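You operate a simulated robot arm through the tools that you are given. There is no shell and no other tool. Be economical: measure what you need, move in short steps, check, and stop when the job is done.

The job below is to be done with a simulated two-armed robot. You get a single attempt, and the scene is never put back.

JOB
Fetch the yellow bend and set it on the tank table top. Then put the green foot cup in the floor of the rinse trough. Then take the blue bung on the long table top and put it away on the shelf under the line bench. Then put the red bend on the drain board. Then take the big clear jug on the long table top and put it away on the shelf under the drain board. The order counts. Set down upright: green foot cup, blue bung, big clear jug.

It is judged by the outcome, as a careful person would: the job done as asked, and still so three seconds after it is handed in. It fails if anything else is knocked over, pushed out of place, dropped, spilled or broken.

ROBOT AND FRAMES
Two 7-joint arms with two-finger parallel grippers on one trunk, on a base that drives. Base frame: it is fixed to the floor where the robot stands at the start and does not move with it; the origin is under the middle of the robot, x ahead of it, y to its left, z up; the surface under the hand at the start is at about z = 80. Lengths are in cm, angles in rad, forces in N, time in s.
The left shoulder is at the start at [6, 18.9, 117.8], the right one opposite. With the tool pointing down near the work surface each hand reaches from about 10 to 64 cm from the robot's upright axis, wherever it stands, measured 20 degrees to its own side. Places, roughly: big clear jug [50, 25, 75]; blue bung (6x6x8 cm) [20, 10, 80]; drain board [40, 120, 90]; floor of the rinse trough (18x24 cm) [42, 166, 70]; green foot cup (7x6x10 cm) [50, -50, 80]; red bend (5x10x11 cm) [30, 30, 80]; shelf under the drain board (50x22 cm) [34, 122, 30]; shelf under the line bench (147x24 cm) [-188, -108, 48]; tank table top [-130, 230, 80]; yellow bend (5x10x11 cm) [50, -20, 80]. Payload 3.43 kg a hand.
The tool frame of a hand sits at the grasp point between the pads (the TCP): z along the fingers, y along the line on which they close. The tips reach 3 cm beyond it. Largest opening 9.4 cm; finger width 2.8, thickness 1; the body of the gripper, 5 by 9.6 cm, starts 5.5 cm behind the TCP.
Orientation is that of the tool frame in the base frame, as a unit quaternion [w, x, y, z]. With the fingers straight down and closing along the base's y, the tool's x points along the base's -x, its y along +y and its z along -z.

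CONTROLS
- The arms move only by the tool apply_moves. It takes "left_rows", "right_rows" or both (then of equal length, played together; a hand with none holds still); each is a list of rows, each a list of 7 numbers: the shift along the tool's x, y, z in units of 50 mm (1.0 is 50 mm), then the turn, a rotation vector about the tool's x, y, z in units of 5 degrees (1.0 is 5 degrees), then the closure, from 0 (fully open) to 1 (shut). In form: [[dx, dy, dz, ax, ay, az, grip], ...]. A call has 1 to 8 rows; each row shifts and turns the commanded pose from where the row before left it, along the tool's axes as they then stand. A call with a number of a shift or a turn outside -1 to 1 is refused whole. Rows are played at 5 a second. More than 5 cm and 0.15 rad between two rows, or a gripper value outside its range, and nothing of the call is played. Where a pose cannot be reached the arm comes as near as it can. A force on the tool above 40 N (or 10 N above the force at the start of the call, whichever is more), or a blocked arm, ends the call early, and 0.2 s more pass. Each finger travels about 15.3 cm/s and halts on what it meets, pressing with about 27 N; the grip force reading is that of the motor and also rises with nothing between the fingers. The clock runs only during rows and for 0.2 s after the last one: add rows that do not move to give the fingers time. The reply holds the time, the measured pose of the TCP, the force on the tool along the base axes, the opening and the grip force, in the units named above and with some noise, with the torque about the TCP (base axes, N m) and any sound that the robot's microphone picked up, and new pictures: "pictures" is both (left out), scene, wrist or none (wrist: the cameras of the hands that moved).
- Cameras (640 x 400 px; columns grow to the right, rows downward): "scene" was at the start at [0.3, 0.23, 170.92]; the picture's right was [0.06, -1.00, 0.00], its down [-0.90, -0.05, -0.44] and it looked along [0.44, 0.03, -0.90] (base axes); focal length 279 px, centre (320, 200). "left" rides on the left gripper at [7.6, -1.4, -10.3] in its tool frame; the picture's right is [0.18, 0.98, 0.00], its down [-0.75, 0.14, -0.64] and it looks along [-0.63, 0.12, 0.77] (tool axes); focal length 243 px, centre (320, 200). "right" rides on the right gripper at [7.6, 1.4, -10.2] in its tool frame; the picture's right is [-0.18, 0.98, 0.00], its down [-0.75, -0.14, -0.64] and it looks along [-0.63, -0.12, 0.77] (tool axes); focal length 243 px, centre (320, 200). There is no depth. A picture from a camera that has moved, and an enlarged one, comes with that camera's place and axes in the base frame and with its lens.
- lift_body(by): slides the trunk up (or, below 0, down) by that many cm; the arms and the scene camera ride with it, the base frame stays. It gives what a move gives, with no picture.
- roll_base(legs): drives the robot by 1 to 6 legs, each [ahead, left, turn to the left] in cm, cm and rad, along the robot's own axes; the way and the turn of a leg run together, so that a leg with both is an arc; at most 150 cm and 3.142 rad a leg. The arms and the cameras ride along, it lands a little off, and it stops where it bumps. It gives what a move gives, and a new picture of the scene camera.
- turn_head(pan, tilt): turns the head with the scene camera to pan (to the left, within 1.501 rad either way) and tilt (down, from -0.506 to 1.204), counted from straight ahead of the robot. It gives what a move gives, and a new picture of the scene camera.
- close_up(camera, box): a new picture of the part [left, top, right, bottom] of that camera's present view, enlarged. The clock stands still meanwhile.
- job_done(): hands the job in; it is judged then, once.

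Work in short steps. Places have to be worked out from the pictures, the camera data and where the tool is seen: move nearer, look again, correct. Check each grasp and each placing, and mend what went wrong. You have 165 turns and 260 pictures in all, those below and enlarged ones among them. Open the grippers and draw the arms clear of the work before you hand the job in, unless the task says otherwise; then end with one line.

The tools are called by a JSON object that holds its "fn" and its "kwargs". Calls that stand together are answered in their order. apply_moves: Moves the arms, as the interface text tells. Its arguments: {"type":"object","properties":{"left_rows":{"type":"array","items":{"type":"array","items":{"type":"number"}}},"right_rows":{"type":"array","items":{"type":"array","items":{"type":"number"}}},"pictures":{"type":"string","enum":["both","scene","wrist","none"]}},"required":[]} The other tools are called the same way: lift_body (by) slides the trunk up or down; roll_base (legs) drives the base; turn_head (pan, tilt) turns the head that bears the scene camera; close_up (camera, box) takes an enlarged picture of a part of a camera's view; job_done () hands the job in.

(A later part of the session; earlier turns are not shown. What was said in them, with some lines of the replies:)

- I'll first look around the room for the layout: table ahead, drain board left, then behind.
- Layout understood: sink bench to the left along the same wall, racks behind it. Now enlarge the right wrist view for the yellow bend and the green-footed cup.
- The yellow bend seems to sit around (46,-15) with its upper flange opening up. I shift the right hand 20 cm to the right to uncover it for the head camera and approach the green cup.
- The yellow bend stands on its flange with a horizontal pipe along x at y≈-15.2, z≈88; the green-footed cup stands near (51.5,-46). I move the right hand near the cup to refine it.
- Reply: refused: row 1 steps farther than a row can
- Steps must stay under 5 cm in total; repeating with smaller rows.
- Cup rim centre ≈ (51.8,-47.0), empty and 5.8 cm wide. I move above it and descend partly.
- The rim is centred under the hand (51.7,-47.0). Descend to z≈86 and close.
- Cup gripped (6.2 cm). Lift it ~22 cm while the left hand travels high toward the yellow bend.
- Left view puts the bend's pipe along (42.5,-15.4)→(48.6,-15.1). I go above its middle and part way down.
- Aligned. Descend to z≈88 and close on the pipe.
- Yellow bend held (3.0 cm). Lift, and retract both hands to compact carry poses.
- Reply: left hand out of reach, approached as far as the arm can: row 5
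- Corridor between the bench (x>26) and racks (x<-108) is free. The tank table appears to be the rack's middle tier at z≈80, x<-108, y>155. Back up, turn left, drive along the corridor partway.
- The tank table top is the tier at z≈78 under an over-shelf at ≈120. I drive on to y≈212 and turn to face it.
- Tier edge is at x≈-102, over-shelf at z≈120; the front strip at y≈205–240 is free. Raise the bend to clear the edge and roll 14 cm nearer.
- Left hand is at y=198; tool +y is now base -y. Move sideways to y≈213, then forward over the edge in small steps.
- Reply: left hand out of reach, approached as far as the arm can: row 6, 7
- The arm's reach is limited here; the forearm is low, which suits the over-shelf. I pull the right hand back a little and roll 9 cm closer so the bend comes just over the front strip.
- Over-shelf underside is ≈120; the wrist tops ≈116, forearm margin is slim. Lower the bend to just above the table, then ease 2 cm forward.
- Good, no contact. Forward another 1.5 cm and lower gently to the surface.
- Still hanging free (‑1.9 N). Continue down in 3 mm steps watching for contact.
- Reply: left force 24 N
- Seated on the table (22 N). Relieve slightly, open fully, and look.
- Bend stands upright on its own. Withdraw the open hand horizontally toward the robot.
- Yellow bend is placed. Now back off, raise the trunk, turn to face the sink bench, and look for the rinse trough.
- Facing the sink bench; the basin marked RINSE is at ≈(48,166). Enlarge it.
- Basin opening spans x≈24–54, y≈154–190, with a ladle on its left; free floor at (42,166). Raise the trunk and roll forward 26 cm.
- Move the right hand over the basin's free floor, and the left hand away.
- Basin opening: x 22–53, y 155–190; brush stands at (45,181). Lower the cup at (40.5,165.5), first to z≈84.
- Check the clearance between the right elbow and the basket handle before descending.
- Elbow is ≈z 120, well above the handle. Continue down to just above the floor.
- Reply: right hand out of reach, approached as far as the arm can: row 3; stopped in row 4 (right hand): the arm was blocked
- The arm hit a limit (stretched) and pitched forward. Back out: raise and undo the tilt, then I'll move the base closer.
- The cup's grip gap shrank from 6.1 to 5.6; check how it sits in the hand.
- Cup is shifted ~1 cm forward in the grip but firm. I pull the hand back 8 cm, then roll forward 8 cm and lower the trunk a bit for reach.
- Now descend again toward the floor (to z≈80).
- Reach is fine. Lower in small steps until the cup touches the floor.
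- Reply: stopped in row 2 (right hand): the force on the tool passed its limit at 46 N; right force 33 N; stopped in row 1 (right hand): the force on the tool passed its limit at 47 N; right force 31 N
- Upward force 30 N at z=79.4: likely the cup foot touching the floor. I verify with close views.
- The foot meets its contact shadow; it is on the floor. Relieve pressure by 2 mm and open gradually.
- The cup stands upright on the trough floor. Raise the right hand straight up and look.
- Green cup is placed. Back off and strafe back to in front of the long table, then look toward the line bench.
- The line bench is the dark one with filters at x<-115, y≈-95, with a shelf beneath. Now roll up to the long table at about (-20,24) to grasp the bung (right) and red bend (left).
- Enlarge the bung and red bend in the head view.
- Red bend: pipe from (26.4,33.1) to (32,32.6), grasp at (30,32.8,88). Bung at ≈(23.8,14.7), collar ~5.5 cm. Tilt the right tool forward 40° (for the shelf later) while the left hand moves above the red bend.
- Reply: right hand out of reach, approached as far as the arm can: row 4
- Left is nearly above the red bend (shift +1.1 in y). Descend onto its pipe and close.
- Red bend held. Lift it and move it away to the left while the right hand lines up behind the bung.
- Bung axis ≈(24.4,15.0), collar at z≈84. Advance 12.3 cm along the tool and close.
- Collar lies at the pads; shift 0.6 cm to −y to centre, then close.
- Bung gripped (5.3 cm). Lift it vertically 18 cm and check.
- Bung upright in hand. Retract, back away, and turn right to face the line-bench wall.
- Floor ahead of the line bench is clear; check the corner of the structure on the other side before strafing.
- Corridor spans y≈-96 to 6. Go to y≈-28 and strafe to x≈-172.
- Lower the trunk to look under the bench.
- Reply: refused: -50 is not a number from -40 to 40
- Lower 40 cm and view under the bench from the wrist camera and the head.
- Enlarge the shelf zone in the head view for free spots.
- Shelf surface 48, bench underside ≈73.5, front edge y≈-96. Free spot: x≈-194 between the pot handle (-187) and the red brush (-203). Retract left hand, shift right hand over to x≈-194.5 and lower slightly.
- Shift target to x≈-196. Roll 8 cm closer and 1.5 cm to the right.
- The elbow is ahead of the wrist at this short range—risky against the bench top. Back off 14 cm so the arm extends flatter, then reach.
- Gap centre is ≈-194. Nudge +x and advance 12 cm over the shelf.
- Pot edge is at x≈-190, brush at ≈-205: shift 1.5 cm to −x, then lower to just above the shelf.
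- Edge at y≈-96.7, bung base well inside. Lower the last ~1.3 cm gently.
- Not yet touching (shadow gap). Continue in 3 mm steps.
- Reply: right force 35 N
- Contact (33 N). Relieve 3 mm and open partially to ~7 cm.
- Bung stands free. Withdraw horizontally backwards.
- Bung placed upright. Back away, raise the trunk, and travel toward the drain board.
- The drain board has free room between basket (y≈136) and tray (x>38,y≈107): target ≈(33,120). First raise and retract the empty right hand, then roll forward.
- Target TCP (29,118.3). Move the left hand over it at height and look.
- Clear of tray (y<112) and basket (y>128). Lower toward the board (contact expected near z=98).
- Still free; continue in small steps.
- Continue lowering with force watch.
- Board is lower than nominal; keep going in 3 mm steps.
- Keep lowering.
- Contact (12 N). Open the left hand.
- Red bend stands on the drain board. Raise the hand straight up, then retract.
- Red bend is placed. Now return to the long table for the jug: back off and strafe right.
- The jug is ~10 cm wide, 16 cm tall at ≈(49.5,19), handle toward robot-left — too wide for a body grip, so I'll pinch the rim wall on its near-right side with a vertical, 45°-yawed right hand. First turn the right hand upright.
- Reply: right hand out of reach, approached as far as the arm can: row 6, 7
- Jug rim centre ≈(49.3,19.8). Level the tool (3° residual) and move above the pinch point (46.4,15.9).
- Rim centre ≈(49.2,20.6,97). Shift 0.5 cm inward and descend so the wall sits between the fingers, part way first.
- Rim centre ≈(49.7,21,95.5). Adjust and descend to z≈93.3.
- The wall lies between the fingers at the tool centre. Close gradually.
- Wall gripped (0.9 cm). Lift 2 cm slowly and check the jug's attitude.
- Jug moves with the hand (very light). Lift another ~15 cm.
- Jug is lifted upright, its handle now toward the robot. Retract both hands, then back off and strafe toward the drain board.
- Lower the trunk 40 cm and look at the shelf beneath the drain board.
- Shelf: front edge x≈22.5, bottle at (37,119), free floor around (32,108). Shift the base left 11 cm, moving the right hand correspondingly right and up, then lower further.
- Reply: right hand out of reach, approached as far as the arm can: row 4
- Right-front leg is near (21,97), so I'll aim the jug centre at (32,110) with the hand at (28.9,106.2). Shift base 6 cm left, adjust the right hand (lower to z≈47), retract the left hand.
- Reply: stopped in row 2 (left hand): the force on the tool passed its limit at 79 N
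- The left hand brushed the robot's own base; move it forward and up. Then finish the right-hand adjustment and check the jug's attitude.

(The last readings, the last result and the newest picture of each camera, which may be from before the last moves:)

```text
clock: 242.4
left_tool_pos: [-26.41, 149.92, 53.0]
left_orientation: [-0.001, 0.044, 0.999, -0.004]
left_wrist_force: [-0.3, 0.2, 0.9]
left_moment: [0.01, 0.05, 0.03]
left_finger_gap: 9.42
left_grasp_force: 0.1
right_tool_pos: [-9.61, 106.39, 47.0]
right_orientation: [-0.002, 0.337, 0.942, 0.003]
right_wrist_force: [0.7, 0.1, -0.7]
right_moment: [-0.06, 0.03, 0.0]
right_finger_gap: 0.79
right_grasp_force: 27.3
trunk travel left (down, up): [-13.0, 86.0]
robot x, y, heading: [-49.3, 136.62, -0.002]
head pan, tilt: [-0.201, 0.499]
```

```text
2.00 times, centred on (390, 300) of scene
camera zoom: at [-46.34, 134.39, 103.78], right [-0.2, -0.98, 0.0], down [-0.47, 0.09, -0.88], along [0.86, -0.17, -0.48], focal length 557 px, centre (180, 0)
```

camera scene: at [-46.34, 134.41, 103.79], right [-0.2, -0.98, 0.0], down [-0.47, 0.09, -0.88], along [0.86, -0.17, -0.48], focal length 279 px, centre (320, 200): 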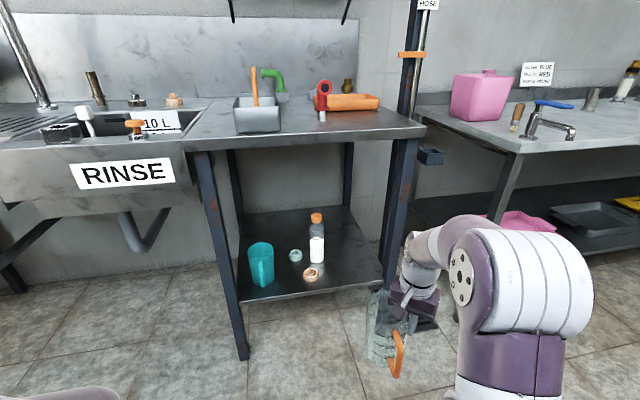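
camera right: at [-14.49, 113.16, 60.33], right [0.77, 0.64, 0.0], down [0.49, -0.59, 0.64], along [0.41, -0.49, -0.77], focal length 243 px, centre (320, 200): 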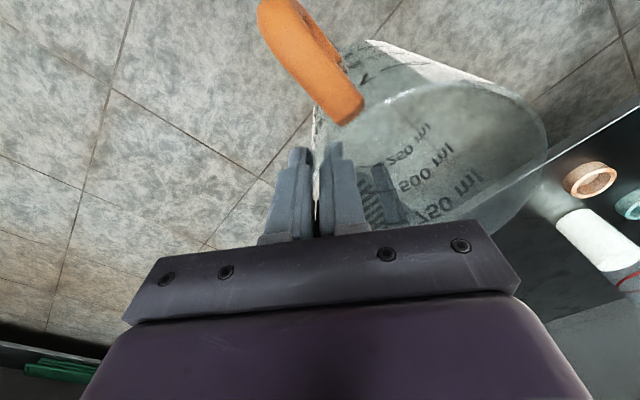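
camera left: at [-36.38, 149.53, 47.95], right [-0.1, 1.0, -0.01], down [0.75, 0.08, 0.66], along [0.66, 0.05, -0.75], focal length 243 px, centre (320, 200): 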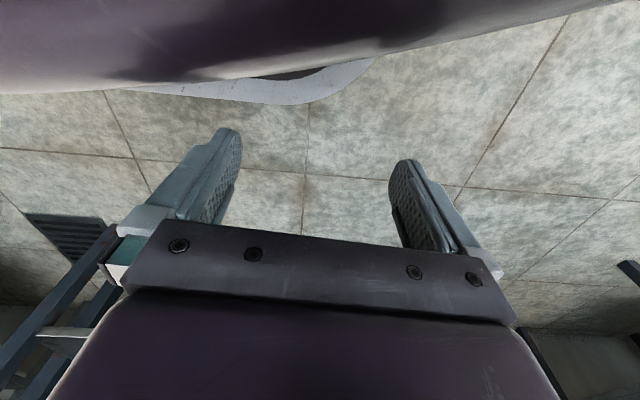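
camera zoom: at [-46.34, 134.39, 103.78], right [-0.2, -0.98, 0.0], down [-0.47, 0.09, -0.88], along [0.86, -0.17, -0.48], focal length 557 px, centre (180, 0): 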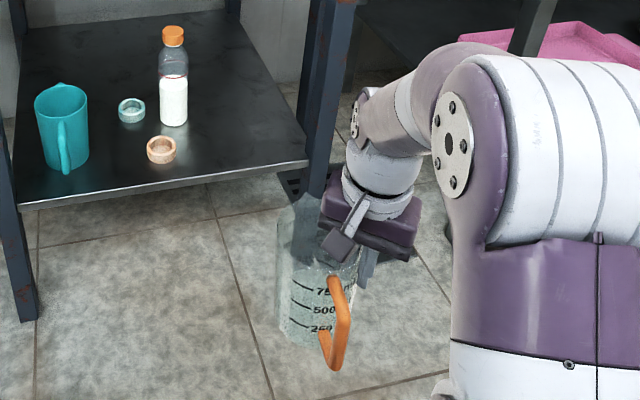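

Shelf corner is at (22,97); jug path is y 105–115. Roll forward 18 cm and check heights before entering.

{"fn": "roll_base", "kwargs": {"legs": [[18, 0, 0]]}}

{"fn": "close_up", "kwargs": {"camera": "scene", "box": [280, 180, 480, 400]}}

{"fn": "close_up", "kwargs": {"camera": "right", "box": [0, 0, 640, 400]}}

```text
clock: 243.9
left_tool_pos: [-8.23, 150.01, 53.13]
left_orientation: [0.001, 0.044, 0.999, -0.004]
left_wrist_force: [-0.9, 0.6, 0.0]
left_moment: [0.02, 0.0, 0.0]
left_finger_gap: 9.4
left_grasp_force: 0.0
right_tool_pos: [8.59, 106.4, 47.13]
right_orientation: [-0.002, 0.336, 0.942, 0.003]
right_wrist_force: [-0.8, -0.2, -0.9]
right_moment: [-0.02, 0.01, 0.0]
right_finger_gap: 0.8
right_grasp_force: 26.8
trunk travel left (down, up): [-13.0, 86.0]
robot x, y, heading: [-31.12, 136.59, 0.0]
head pan, tilt: [-0.201, 0.499]
camera scene: at [-28.19, 134.43, 103.79], right [-0.2, -0.98, 0.0], down [-0.47, 0.09, -0.88], along [0.86, -0.17, -0.48], focal length 279 px, centre (320, 200)
```

scene: 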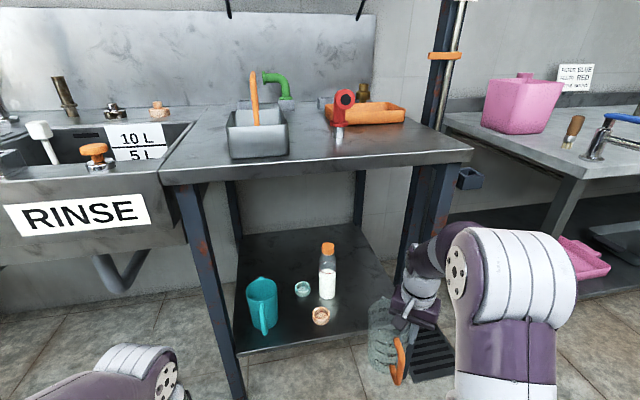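

```text
1.82 times, centred on (380, 290) of scene
camera zoom: at [-28.19, 134.43, 103.79], right [-0.2, -0.98, 0.0], down [-0.47, 0.09, -0.88], along [0.86, -0.17, -0.48], focal length 506 px, centre (211, 36)
```

zoom: 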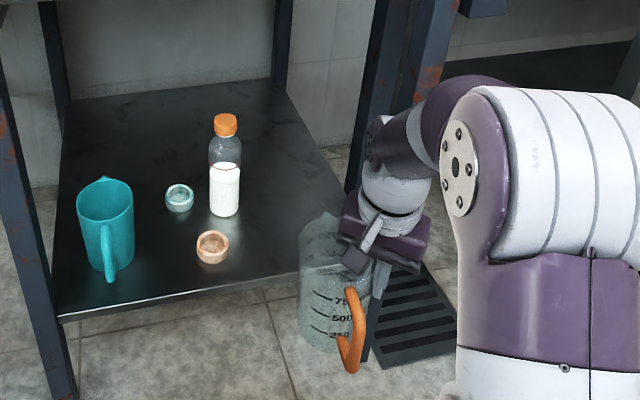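

```text
1.00 times, centred on (320, 200) of right (not enlarged: the box is as wide or as high as the picture)
camera zoom: at [3.66, 112.49, 57.31], right [0.77, 0.64, 0.0], down [0.49, -0.59, 0.64], along [0.41, -0.49, -0.77], focal length 243 px, centre (320, 200)
```

zoom: 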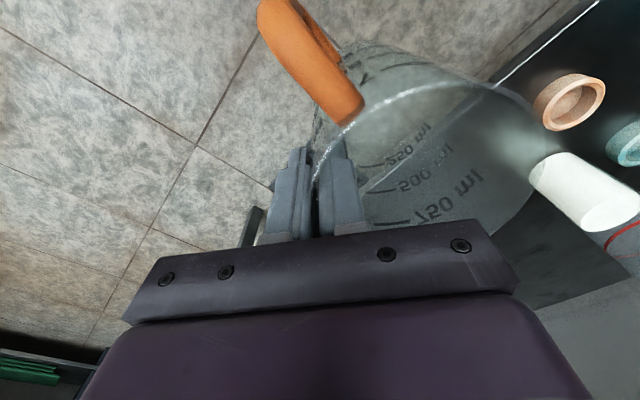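

Front-right leg is at (22,96). The elbow is near board height, so I roll only 11 cm more and extend the arm for the rest.

{"fn": "roll_base", "kwargs": {"legs": [[11, 0, 0]]}}

{"fn": "close_up", "kwargs": {"camera": "right", "box": [0, 0, 640, 400]}}

```text
clock: 245.1
left_tool_pos: [2.87, 149.96, 53.14]
left_orientation: [0.001, 0.044, 0.999, -0.004]
left_wrist_force: [-1.1, 0.7, 0.3]
left_moment: [-0.04, 0.03, 0.0]
left_finger_gap: 9.39
left_grasp_force: 0.1
right_tool_pos: [19.64, 106.35, 47.13]
right_orientation: [-0.001, 0.337, 0.941, 0.002]
right_wrist_force: [-0.7, 0.1, -1.8]
right_moment: [-0.05, 0.03, 0.03]
right_finger_gap: 0.83
right_grasp_force: 26.7
trunk travel left (down, up): [-13.0, 86.0]
robot x, y, heading: [-19.84, 136.58, 0.003]
head pan, tilt: [-0.201, 0.499]
camera scene: at [-17.05, 134.45, 103.79], right [-0.2, -0.98, 0.0], down [-0.47, 0.09, -0.88], along [0.86, -0.17, -0.48], focal length 279 px, centre (320, 200)
```

scene: 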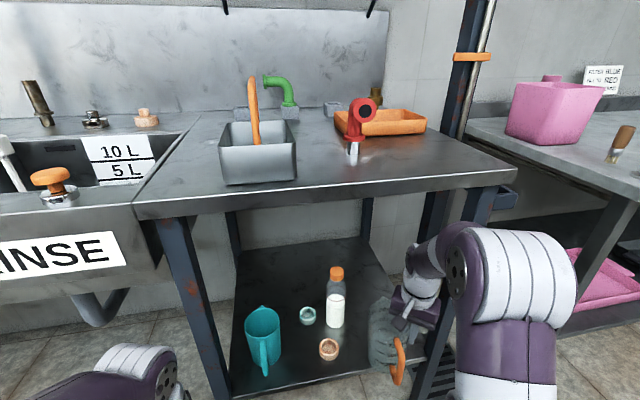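

```text
1.00 times, centred on (320, 200) of right (not enlarged: the box is as wide or as high as the picture)
camera zoom: at [14.78, 112.47, 57.31], right [0.77, 0.64, 0.0], down [0.49, -0.59, 0.64], along [0.41, -0.49, -0.77], focal length 243 px, centre (320, 200)
```

zoom: 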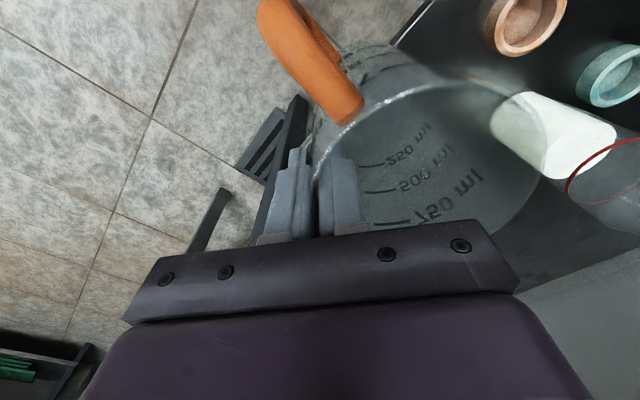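

Jug is over the shelf edge and clear of leg and bottle. Extend the arm 6.8 cm forward.

{"fn": "apply_moves", "kwargs": {"right_rows": [[-0.35, 0.29, 0, 0, 0, 0, 1.0], [-0.35, 0.29, 0, 0, 0, 0, 1.0], [-0.35, 0.29, 0, 0, 0, 0, 1.0], [0, 0, 0, 0, 0, 0, 1.0]], "pictures": "both"}}

```text
clock: 246.1
left_tool_pos: [2.91, 149.98, 53.07]
left_orientation: [0.001, 0.045, 0.999, -0.004]
left_wrist_force: [0.4, 0.0, -0.1]
left_moment: [0.01, -0.01, 0.01]
left_finger_gap: 9.41
left_grasp_force: 0.2
right_tool_pos: [26.59, 106.5, 46.98]
right_orientation: [-0.002, 0.338, 0.941, 0.003]
right_wrist_force: [-0.3, 0.1, -1.0]
right_moment: [-0.05, 0.03, 0.0]
right_finger_gap: 0.83
right_grasp_force: 27.3
trunk travel left (down, up): [-13.0, 86.0]
robot x, y, heading: [-20.0, 136.51, 0.005]
head pan, tilt: [-0.201, 0.499]
camera scene: at [-17.03, 134.45, 103.79], right [-0.2, -0.98, 0.0], down [-0.47, 0.09, -0.88], along [0.86, -0.17, -0.48], focal length 279 px, centre (320, 200)
camera right: at [21.72, 112.52, 57.2], right [0.77, 0.64, 0.0], down [0.49, -0.59, 0.64], along [0.41, -0.49, -0.77], focal length 243 px, centre (320, 200)
```

scene: 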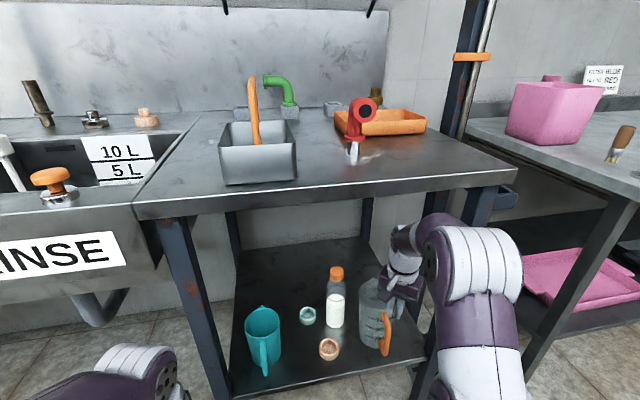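
right: 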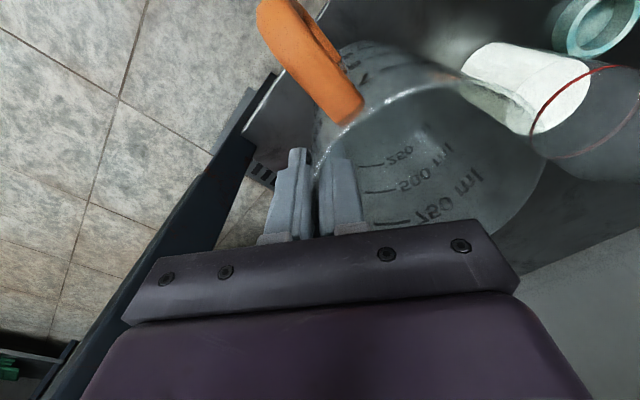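

Good position. Lower 2.8 cm, then feel for contact.

{"fn": "apply_moves", "kwargs": {"right_rows": [[0, 0, 0.3, 0, 0, 0, 1.0], [0, 0, 0.26, 0, 0, 0, 1.0], [0, 0, 0, 0, 0, 0, 1.0]], "pictures": "none"}}

{"fn": "apply_moves", "kwargs": {"right_rows": [[0, 0, 0.06, 0, 0, 0, 1.0], [0, 0, 0.06, 0, 0, 0, 1.0], [0, 0, 0, 0, 0, 0, 1.0]], "pictures": "wrist"}}

```text
clock: 246.9
left_tool_pos: [2.97, 150.07, 53.02]
left_orientation: [0.001, 0.044, 0.999, -0.003]
left_wrist_force: [-0.7, 0.2, -0.6]
left_moment: [-0.01, -0.01, 0.02]
left_finger_gap: 9.44
left_grasp_force: 0.0
right_tool_pos: [26.55, 106.56, 44.15]
right_orientation: [-0.002, 0.337, 0.941, 0.003]
right_wrist_force: [-0.9, 1.0, -1.4]
right_moment: [-0.04, 0.02, -0.01]
right_finger_gap: 0.82
right_grasp_force: 26.0
trunk travel left (down, up): [-13.0, 86.0]
robot x, y, heading: [-20.41, 136.46, -0.001]
head pan, tilt: [-0.201, 0.499]
```

```text
clock: 247.7
left_tool_pos: [2.88, 150.0, 53.06]
left_orientation: [0.001, 0.045, 0.999, -0.004]
left_wrist_force: [-0.3, 0.3, 1.1]
left_moment: [0.02, -0.01, 0.05]
left_finger_gap: 9.38
left_grasp_force: 0.0
right_tool_pos: [26.58, 106.45, 43.61]
right_orientation: [-0.003, 0.337, 0.942, 0.003]
right_wrist_force: [-0.9, -1.1, -0.7]
right_moment: [-0.05, 0.02, -0.01]
right_finger_gap: 0.83
right_grasp_force: 27.6
trunk travel left (down, up): [-13.0, 86.0]
robot x, y, heading: [-19.9, 136.46, 0.001]
head pan, tilt: [-0.201, 0.499]
camera right: at [21.64, 112.58, 53.86], right [0.77, 0.64, 0.0], down [0.49, -0.59, 0.64], along [0.41, -0.49, -0.77], focal length 243 px, centre (320, 200)
```

right: 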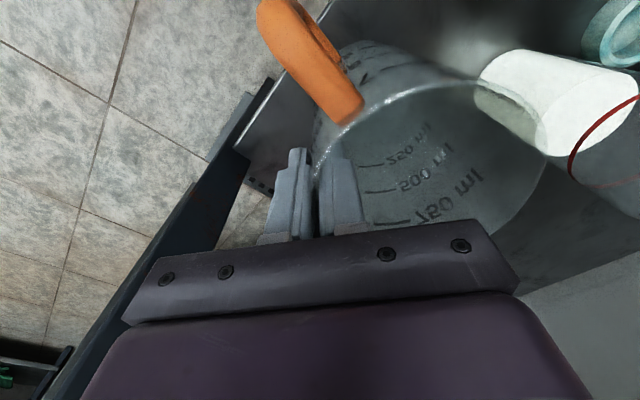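

No contact yet; keep lowering in 3 mm steps.

{"fn": "apply_moves", "kwargs": {"right_rows": [[0, 0, 0.06, 0, 0, 0, 1.0], [0, 0, 0.06, 0, 0, 0, 1.0], [0, 0, 0, 0, 0, 0, 1.0]], "pictures": "none"}}

{"fn": "apply_moves", "kwargs": {"right_rows": [[0, 0, 0.06, 0, 0, 0, 1.0], [0, 0, 0.06, 0, 0, 0, 1.0], [0, 0, 0, 0, 0, 0, 1.0]], "pictures": "none"}}

```text
clock: 248.5
left_tool_pos: [2.85, 150.11, 53.1]
left_orientation: [0.002, 0.045, 0.999, -0.003]
left_wrist_force: [-0.5, 0.7, 0.0]
left_moment: [0.03, 0.04, 0.01]
left_finger_gap: 9.4
left_grasp_force: 0.1
right_tool_pos: [26.48, 106.42, 43.31]
right_orientation: [0.001, 0.337, 0.941, 0.002]
right_wrist_force: [-6.3, -4.7, 22.4]
right_moment: [0.73, -0.64, 0.03]
right_finger_gap: 0.84
right_grasp_force: 27.3
trunk travel left (down, up): [-13.0, 86.0]
robot x, y, heading: [-20.07, 136.35, 0.001]
head pan, tilt: [-0.201, 0.499]
```

```text
clock: 249.3
left_tool_pos: [2.83, 150.17, 53.02]
left_orientation: [0.002, 0.044, 0.999, -0.004]
left_wrist_force: [0.2, 0.0, 0.4]
left_moment: [0.01, 0.04, 0.01]
left_finger_gap: 9.44
left_grasp_force: 0.0
right_tool_pos: [26.44, 106.51, 42.65]
right_orientation: [0.001, 0.337, 0.941, 0.002]
right_wrist_force: [1.1, -2.7, 31.4]
right_moment: [0.77, -0.98, -0.18]
right_finger_gap: 0.92
right_grasp_force: 27.1
trunk travel left (down, up): [-13.0, 86.0]
robot x, y, heading: [-19.75, 136.48, -0.001]
head pan, tilt: [-0.201, 0.499]
```

On the shelf (31 N). Relieve 4 mm, then open about half.

{"fn": "apply_moves", "kwargs": {"right_rows": [[0, 0, -0.08, 0, 0, 0, 1.0], [0, 0, 0, 0, 0, 0, 0.9], [0, 0, 0, 0, 0, 0, 0.75], [0, 0, 0, 0, 0, 0, 0.55], [0, 0, 0, 0, 0, 0, 0.5]], "pictures": "both"}}

```text
clock: 250.5
left_tool_pos: [2.87, 150.03, 53.01]
left_orientation: [0.0, 0.044, 0.999, -0.004]
left_wrist_force: [-1.0, -0.5, -0.5]
left_moment: [-0.01, 0.01, 0.02]
left_finger_gap: 9.4
left_grasp_force: 0.0
right_tool_pos: [26.56, 106.52, 42.84]
right_orientation: [-0.003, 0.337, 0.941, 0.002]
right_wrist_force: [0.9, 0.4, 0.0]
right_moment: [-0.02, 0.0, 0.0]
right_finger_gap: 4.71
right_grasp_force: 0.1
trunk travel left (down, up): [-13.0, 86.0]
robot x, y, heading: [-20.54, 136.46, 0.003]
head pan, tilt: [-0.201, 0.499]
camera scene: at [-17.05, 134.46, 103.79], right [-0.2, -0.98, 0.0], down [-0.47, 0.09, -0.88], along [0.86, -0.17, -0.48], focal length 279 px, centre (320, 200)
camera right: at [21.57, 112.53, 53.06], right [0.77, 0.64, 0.0], down [0.49, -0.59, 0.64], along [0.41, -0.49, -0.77], focal length 243 px, centre (320, 200)
```

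scene: 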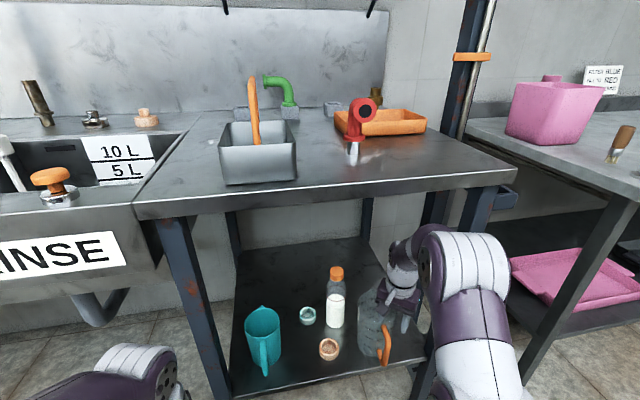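
right: 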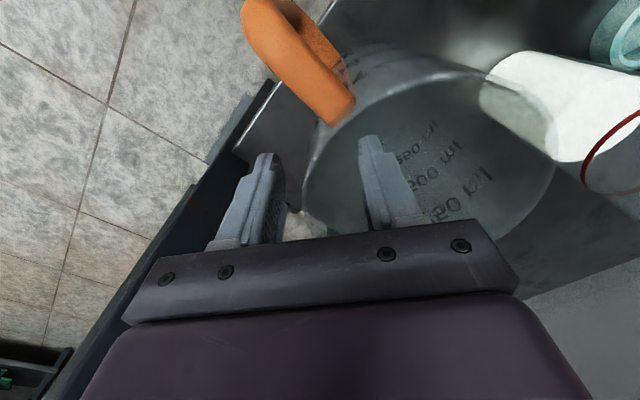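

Jug stands on the shelf. Raise the hand 8.5 cm straight up to clear the rim.

{"fn": "apply_moves", "kwargs": {"right_rows": [[0, 0, -0.4, 0, 0, 0, 0.5], [0, 0, -0.5, 0, 0, 0, 0.5], [0, 0, -0.5, 0, 0, 0, 0.5], [0, 0, -0.3, 0, 0, 0, 0.5], [0, 0, 0, 0, 0, 0, 0.5]], "pictures": "both"}}

```text
clock: 251.7
left_tool_pos: [2.86, 150.06, 52.94]
left_orientation: [0.0, 0.044, 0.999, -0.003]
left_wrist_force: [0.4, 0.4, -0.1]
left_moment: [0.0, 0.02, 0.01]
left_finger_gap: 9.4
left_grasp_force: 0.0
right_tool_pos: [25.47, 106.85, 49.82]
right_orientation: [-0.003, 0.337, 0.941, 0.003]
right_wrist_force: [-0.1, -0.5, 0.1]
right_moment: [0.0, 0.02, -0.03]
right_finger_gap: 4.71
right_grasp_force: 0.1
right hand out of reach, approached as far as the arm can: row 3, 4
trunk travel left (down, up): [-13.0, 86.0]
robot x, y, heading: [-20.03, 136.65, 0.001]
head pan, tilt: [-0.201, 0.499]
camera scene: at [-17.05, 134.46, 103.79], right [-0.2, -0.98, 0.0], down [-0.47, 0.09, -0.88], along [0.86, -0.17, -0.48], focal length 279 px, centre (320, 200)
camera right: at [20.6, 112.94, 60.02], right [0.77, 0.64, 0.0], down [0.49, -0.59, 0.64], along [0.41, -0.49, -0.77], focal length 243 px, centre (320, 200)
```

scene: 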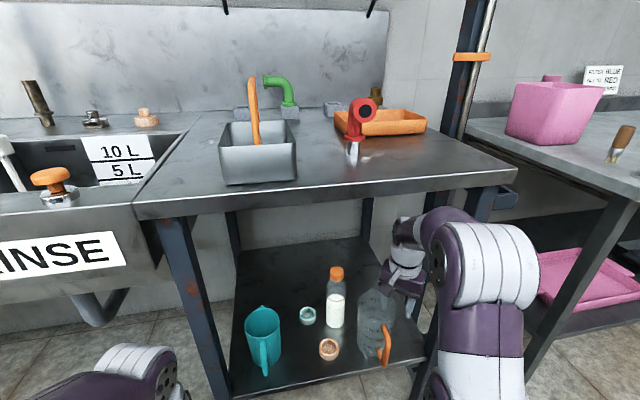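
right: 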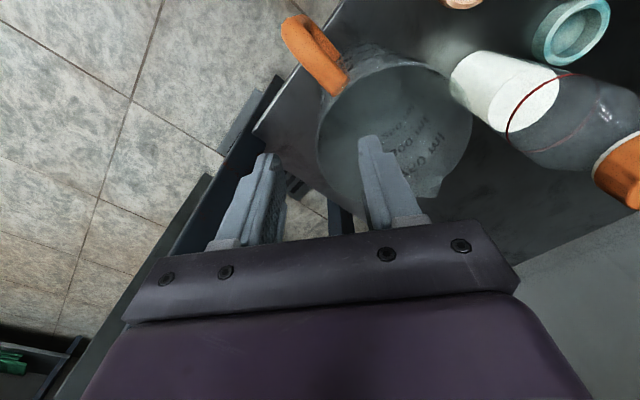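

The arm is at its limit; raise the trunk 3 cm for more rim clearance, then back straight out.

{"fn": "lift_body", "kwargs": {"by": 3}}

{"fn": "roll_base", "kwargs": {"legs": [[-12, 0, 0]]}}

```text
clock: 252.5
left_tool_pos: [2.85, 150.11, 56.12]
left_orientation: [0.0, 0.045, 0.999, -0.004]
left_wrist_force: [0.1, 0.6, -0.3]
left_moment: [0.01, -0.02, 0.01]
left_finger_gap: 9.41
left_grasp_force: 0.1
right_tool_pos: [25.53, 106.78, 52.73]
right_orientation: [-0.003, 0.337, 0.942, 0.003]
right_wrist_force: [-0.1, 0.0, -0.2]
right_moment: [-0.03, 0.0, 0.04]
right_finger_gap: 4.72
right_grasp_force: 0.1
trunk travel left (down, up): [-16.0, 83.0]
robot x, y, heading: [-20.14, 136.54, 0.001]
head pan, tilt: [-0.201, 0.499]
```

```text
clock: 253.7
left_tool_pos: [-9.09, 149.98, 56.16]
left_orientation: [0.001, 0.045, 0.999, -0.003]
left_wrist_force: [-0.3, 0.6, -0.8]
left_moment: [-0.02, 0.0, 0.01]
left_finger_gap: 9.41
left_grasp_force: 0.0
right_tool_pos: [13.51, 106.94, 52.84]
right_orientation: [-0.001, 0.338, 0.941, 0.002]
right_wrist_force: [0.3, 0.2, 0.6]
right_moment: [-0.02, -0.01, 0.0]
right_finger_gap: 4.68
right_grasp_force: 0.1
trunk travel left (down, up): [-16.0, 83.0]
robot x, y, heading: [-32.2, 136.24, -0.002]
head pan, tilt: [-0.201, 0.499]
camera scene: at [-29.06, 134.44, 106.79], right [-0.2, -0.98, 0.0], down [-0.47, 0.1, -0.88], along [0.86, -0.17, -0.48], focal length 279 px, centre (320, 200)
```

scene: 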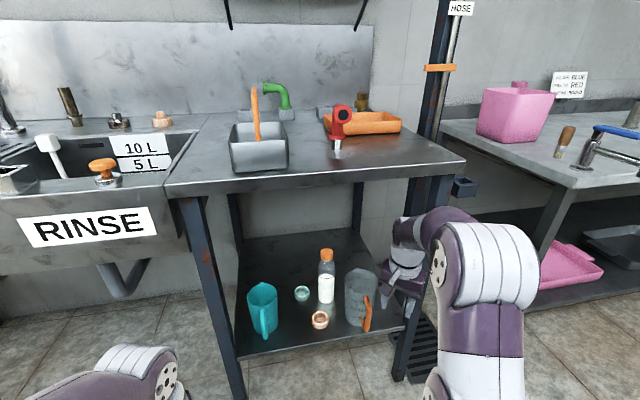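

Jug stands upright on the shelf. Back fully away, open the gripper, raise the trunk and take a final look.

{"fn": "roll_base", "kwargs": {"legs": [[-14, 0, 0]]}}

{"fn": "lift_body", "kwargs": {"by": 40}}

{"fn": "apply_moves", "kwargs": {"right_rows": [[0, 0, 0, 0, 0, 0, 0], [0, 0, 0, 0, 0, 0, 0]], "pictures": "scene"}}

{"fn": "close_up", "kwargs": {"camera": "scene", "box": [200, 80, 480, 300]}}

```text
clock: 255.0
left_tool_pos: [-23.19, 150.05, 56.07]
left_orientation: [0.001, 0.044, 0.999, -0.004]
left_wrist_force: [-0.3, -0.2, -0.1]
left_moment: [-0.02, -0.05, 0.0]
left_finger_gap: 9.42
left_grasp_force: 0.1
right_tool_pos: [-0.59, 106.69, 52.75]
right_orientation: [-0.002, 0.337, 0.942, 0.002]
right_wrist_force: [0.0, -0.6, -0.2]
right_moment: [0.0, -0.01, -0.03]
right_finger_gap: 4.7
right_grasp_force: 0.1
trunk travel left (down, up): [-16.0, 83.0]
robot x, y, heading: [-45.9, 136.18, 0.008]
head pan, tilt: [-0.201, 0.499]
camera scene: at [-43.12, 134.42, 106.79], right [-0.2, -0.98, 0.0], down [-0.47, 0.09, -0.88], along [0.86, -0.17, -0.48], focal length 279 px, centre (320, 200)
```

scene: 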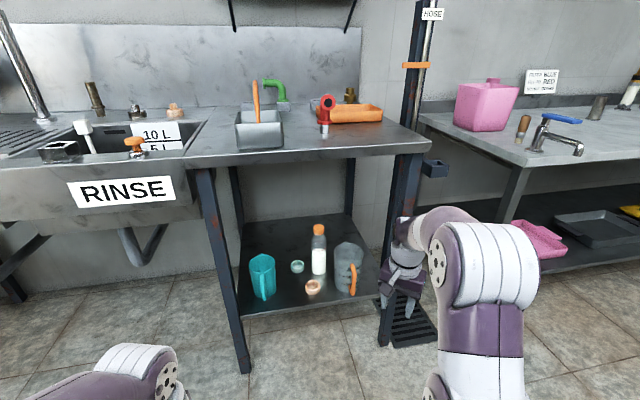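

```text
clock: 258.9
left_tool_pos: [-23.17, 150.18, 96.05]
left_orientation: [0.001, 0.044, 0.999, -0.004]
left_wrist_force: [0.3, 0.6, 1.0]
left_moment: [-0.05, 0.0, 0.01]
left_finger_gap: 9.37
left_grasp_force: 0.1
right_tool_pos: [-0.55, 106.93, 92.83]
right_orientation: [-0.001, 0.336, 0.942, 0.002]
right_wrist_force: [-0.3, 0.9, -0.4]
right_moment: [0.0, 0.0, 0.0]
right_finger_gap: 4.69
right_grasp_force: 0.0
trunk travel left (down, up): [-56.0, 43.0]
robot x, y, heading: [-46.41, 135.98, 0.006]
head pan, tilt: [-0.201, 0.499]
```

```text
clock: 259.5
left_tool_pos: [-23.15, 150.17, 96.1]
left_orientation: [0.0, 0.044, 0.999, -0.003]
left_wrist_force: [-0.1, -0.1, -0.6]
left_moment: [0.0, 0.03, -0.01]
left_finger_gap: 9.41
left_grasp_force: 0.1
right_tool_pos: [-0.57, 106.98, 92.76]
right_orientation: [-0.001, 0.337, 0.942, 0.003]
right_wrist_force: [0.5, -0.2, -0.1]
right_moment: [0.03, 0.0, 0.03]
right_finger_gap: 9.41
right_grasp_force: 0.0
trunk travel left (down, up): [-56.0, 43.0]
robot x, y, heading: [-46.12, 136.42, 0.004]
head pan, tilt: [-0.201, 0.499]
camera scene: at [-43.12, 134.42, 146.79], right [-0.2, -0.98, 0.0], down [-0.47, 0.09, -0.88], along [0.86, -0.17, -0.48], focal length 279 px, centre (320, 200)
```

scene: 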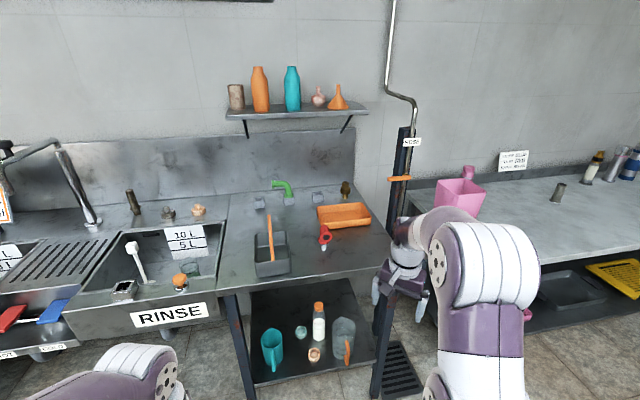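

```text
1.82 times, centred on (340, 190) of scene
camera zoom: at [-43.12, 134.42, 146.79], right [-0.2, -0.98, 0.0], down [-0.47, 0.09, -0.88], along [0.86, -0.17, -0.48], focal length 506 px, centre (284, 218)
```

zoom: 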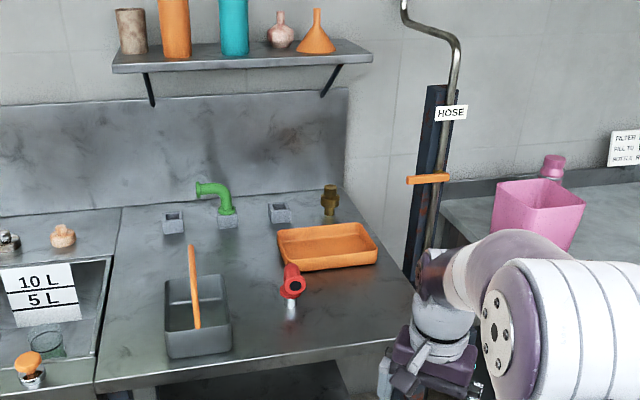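

Everything is in place: the red bend on the drain board, the green cup upright in the trough, and the jug upright on its shelf. Grippers are open and clear, so I'm handing in.

{"fn": "job_done", "kwargs": {}}

```text
The job is handed in.
```

All five items were placed in the order asked and the job is handed in. The green foot cup, blue bung and big clear jug were set down upright; I checked each placing as it was made, but did not look at the yellow bend or blue bung again at the end.
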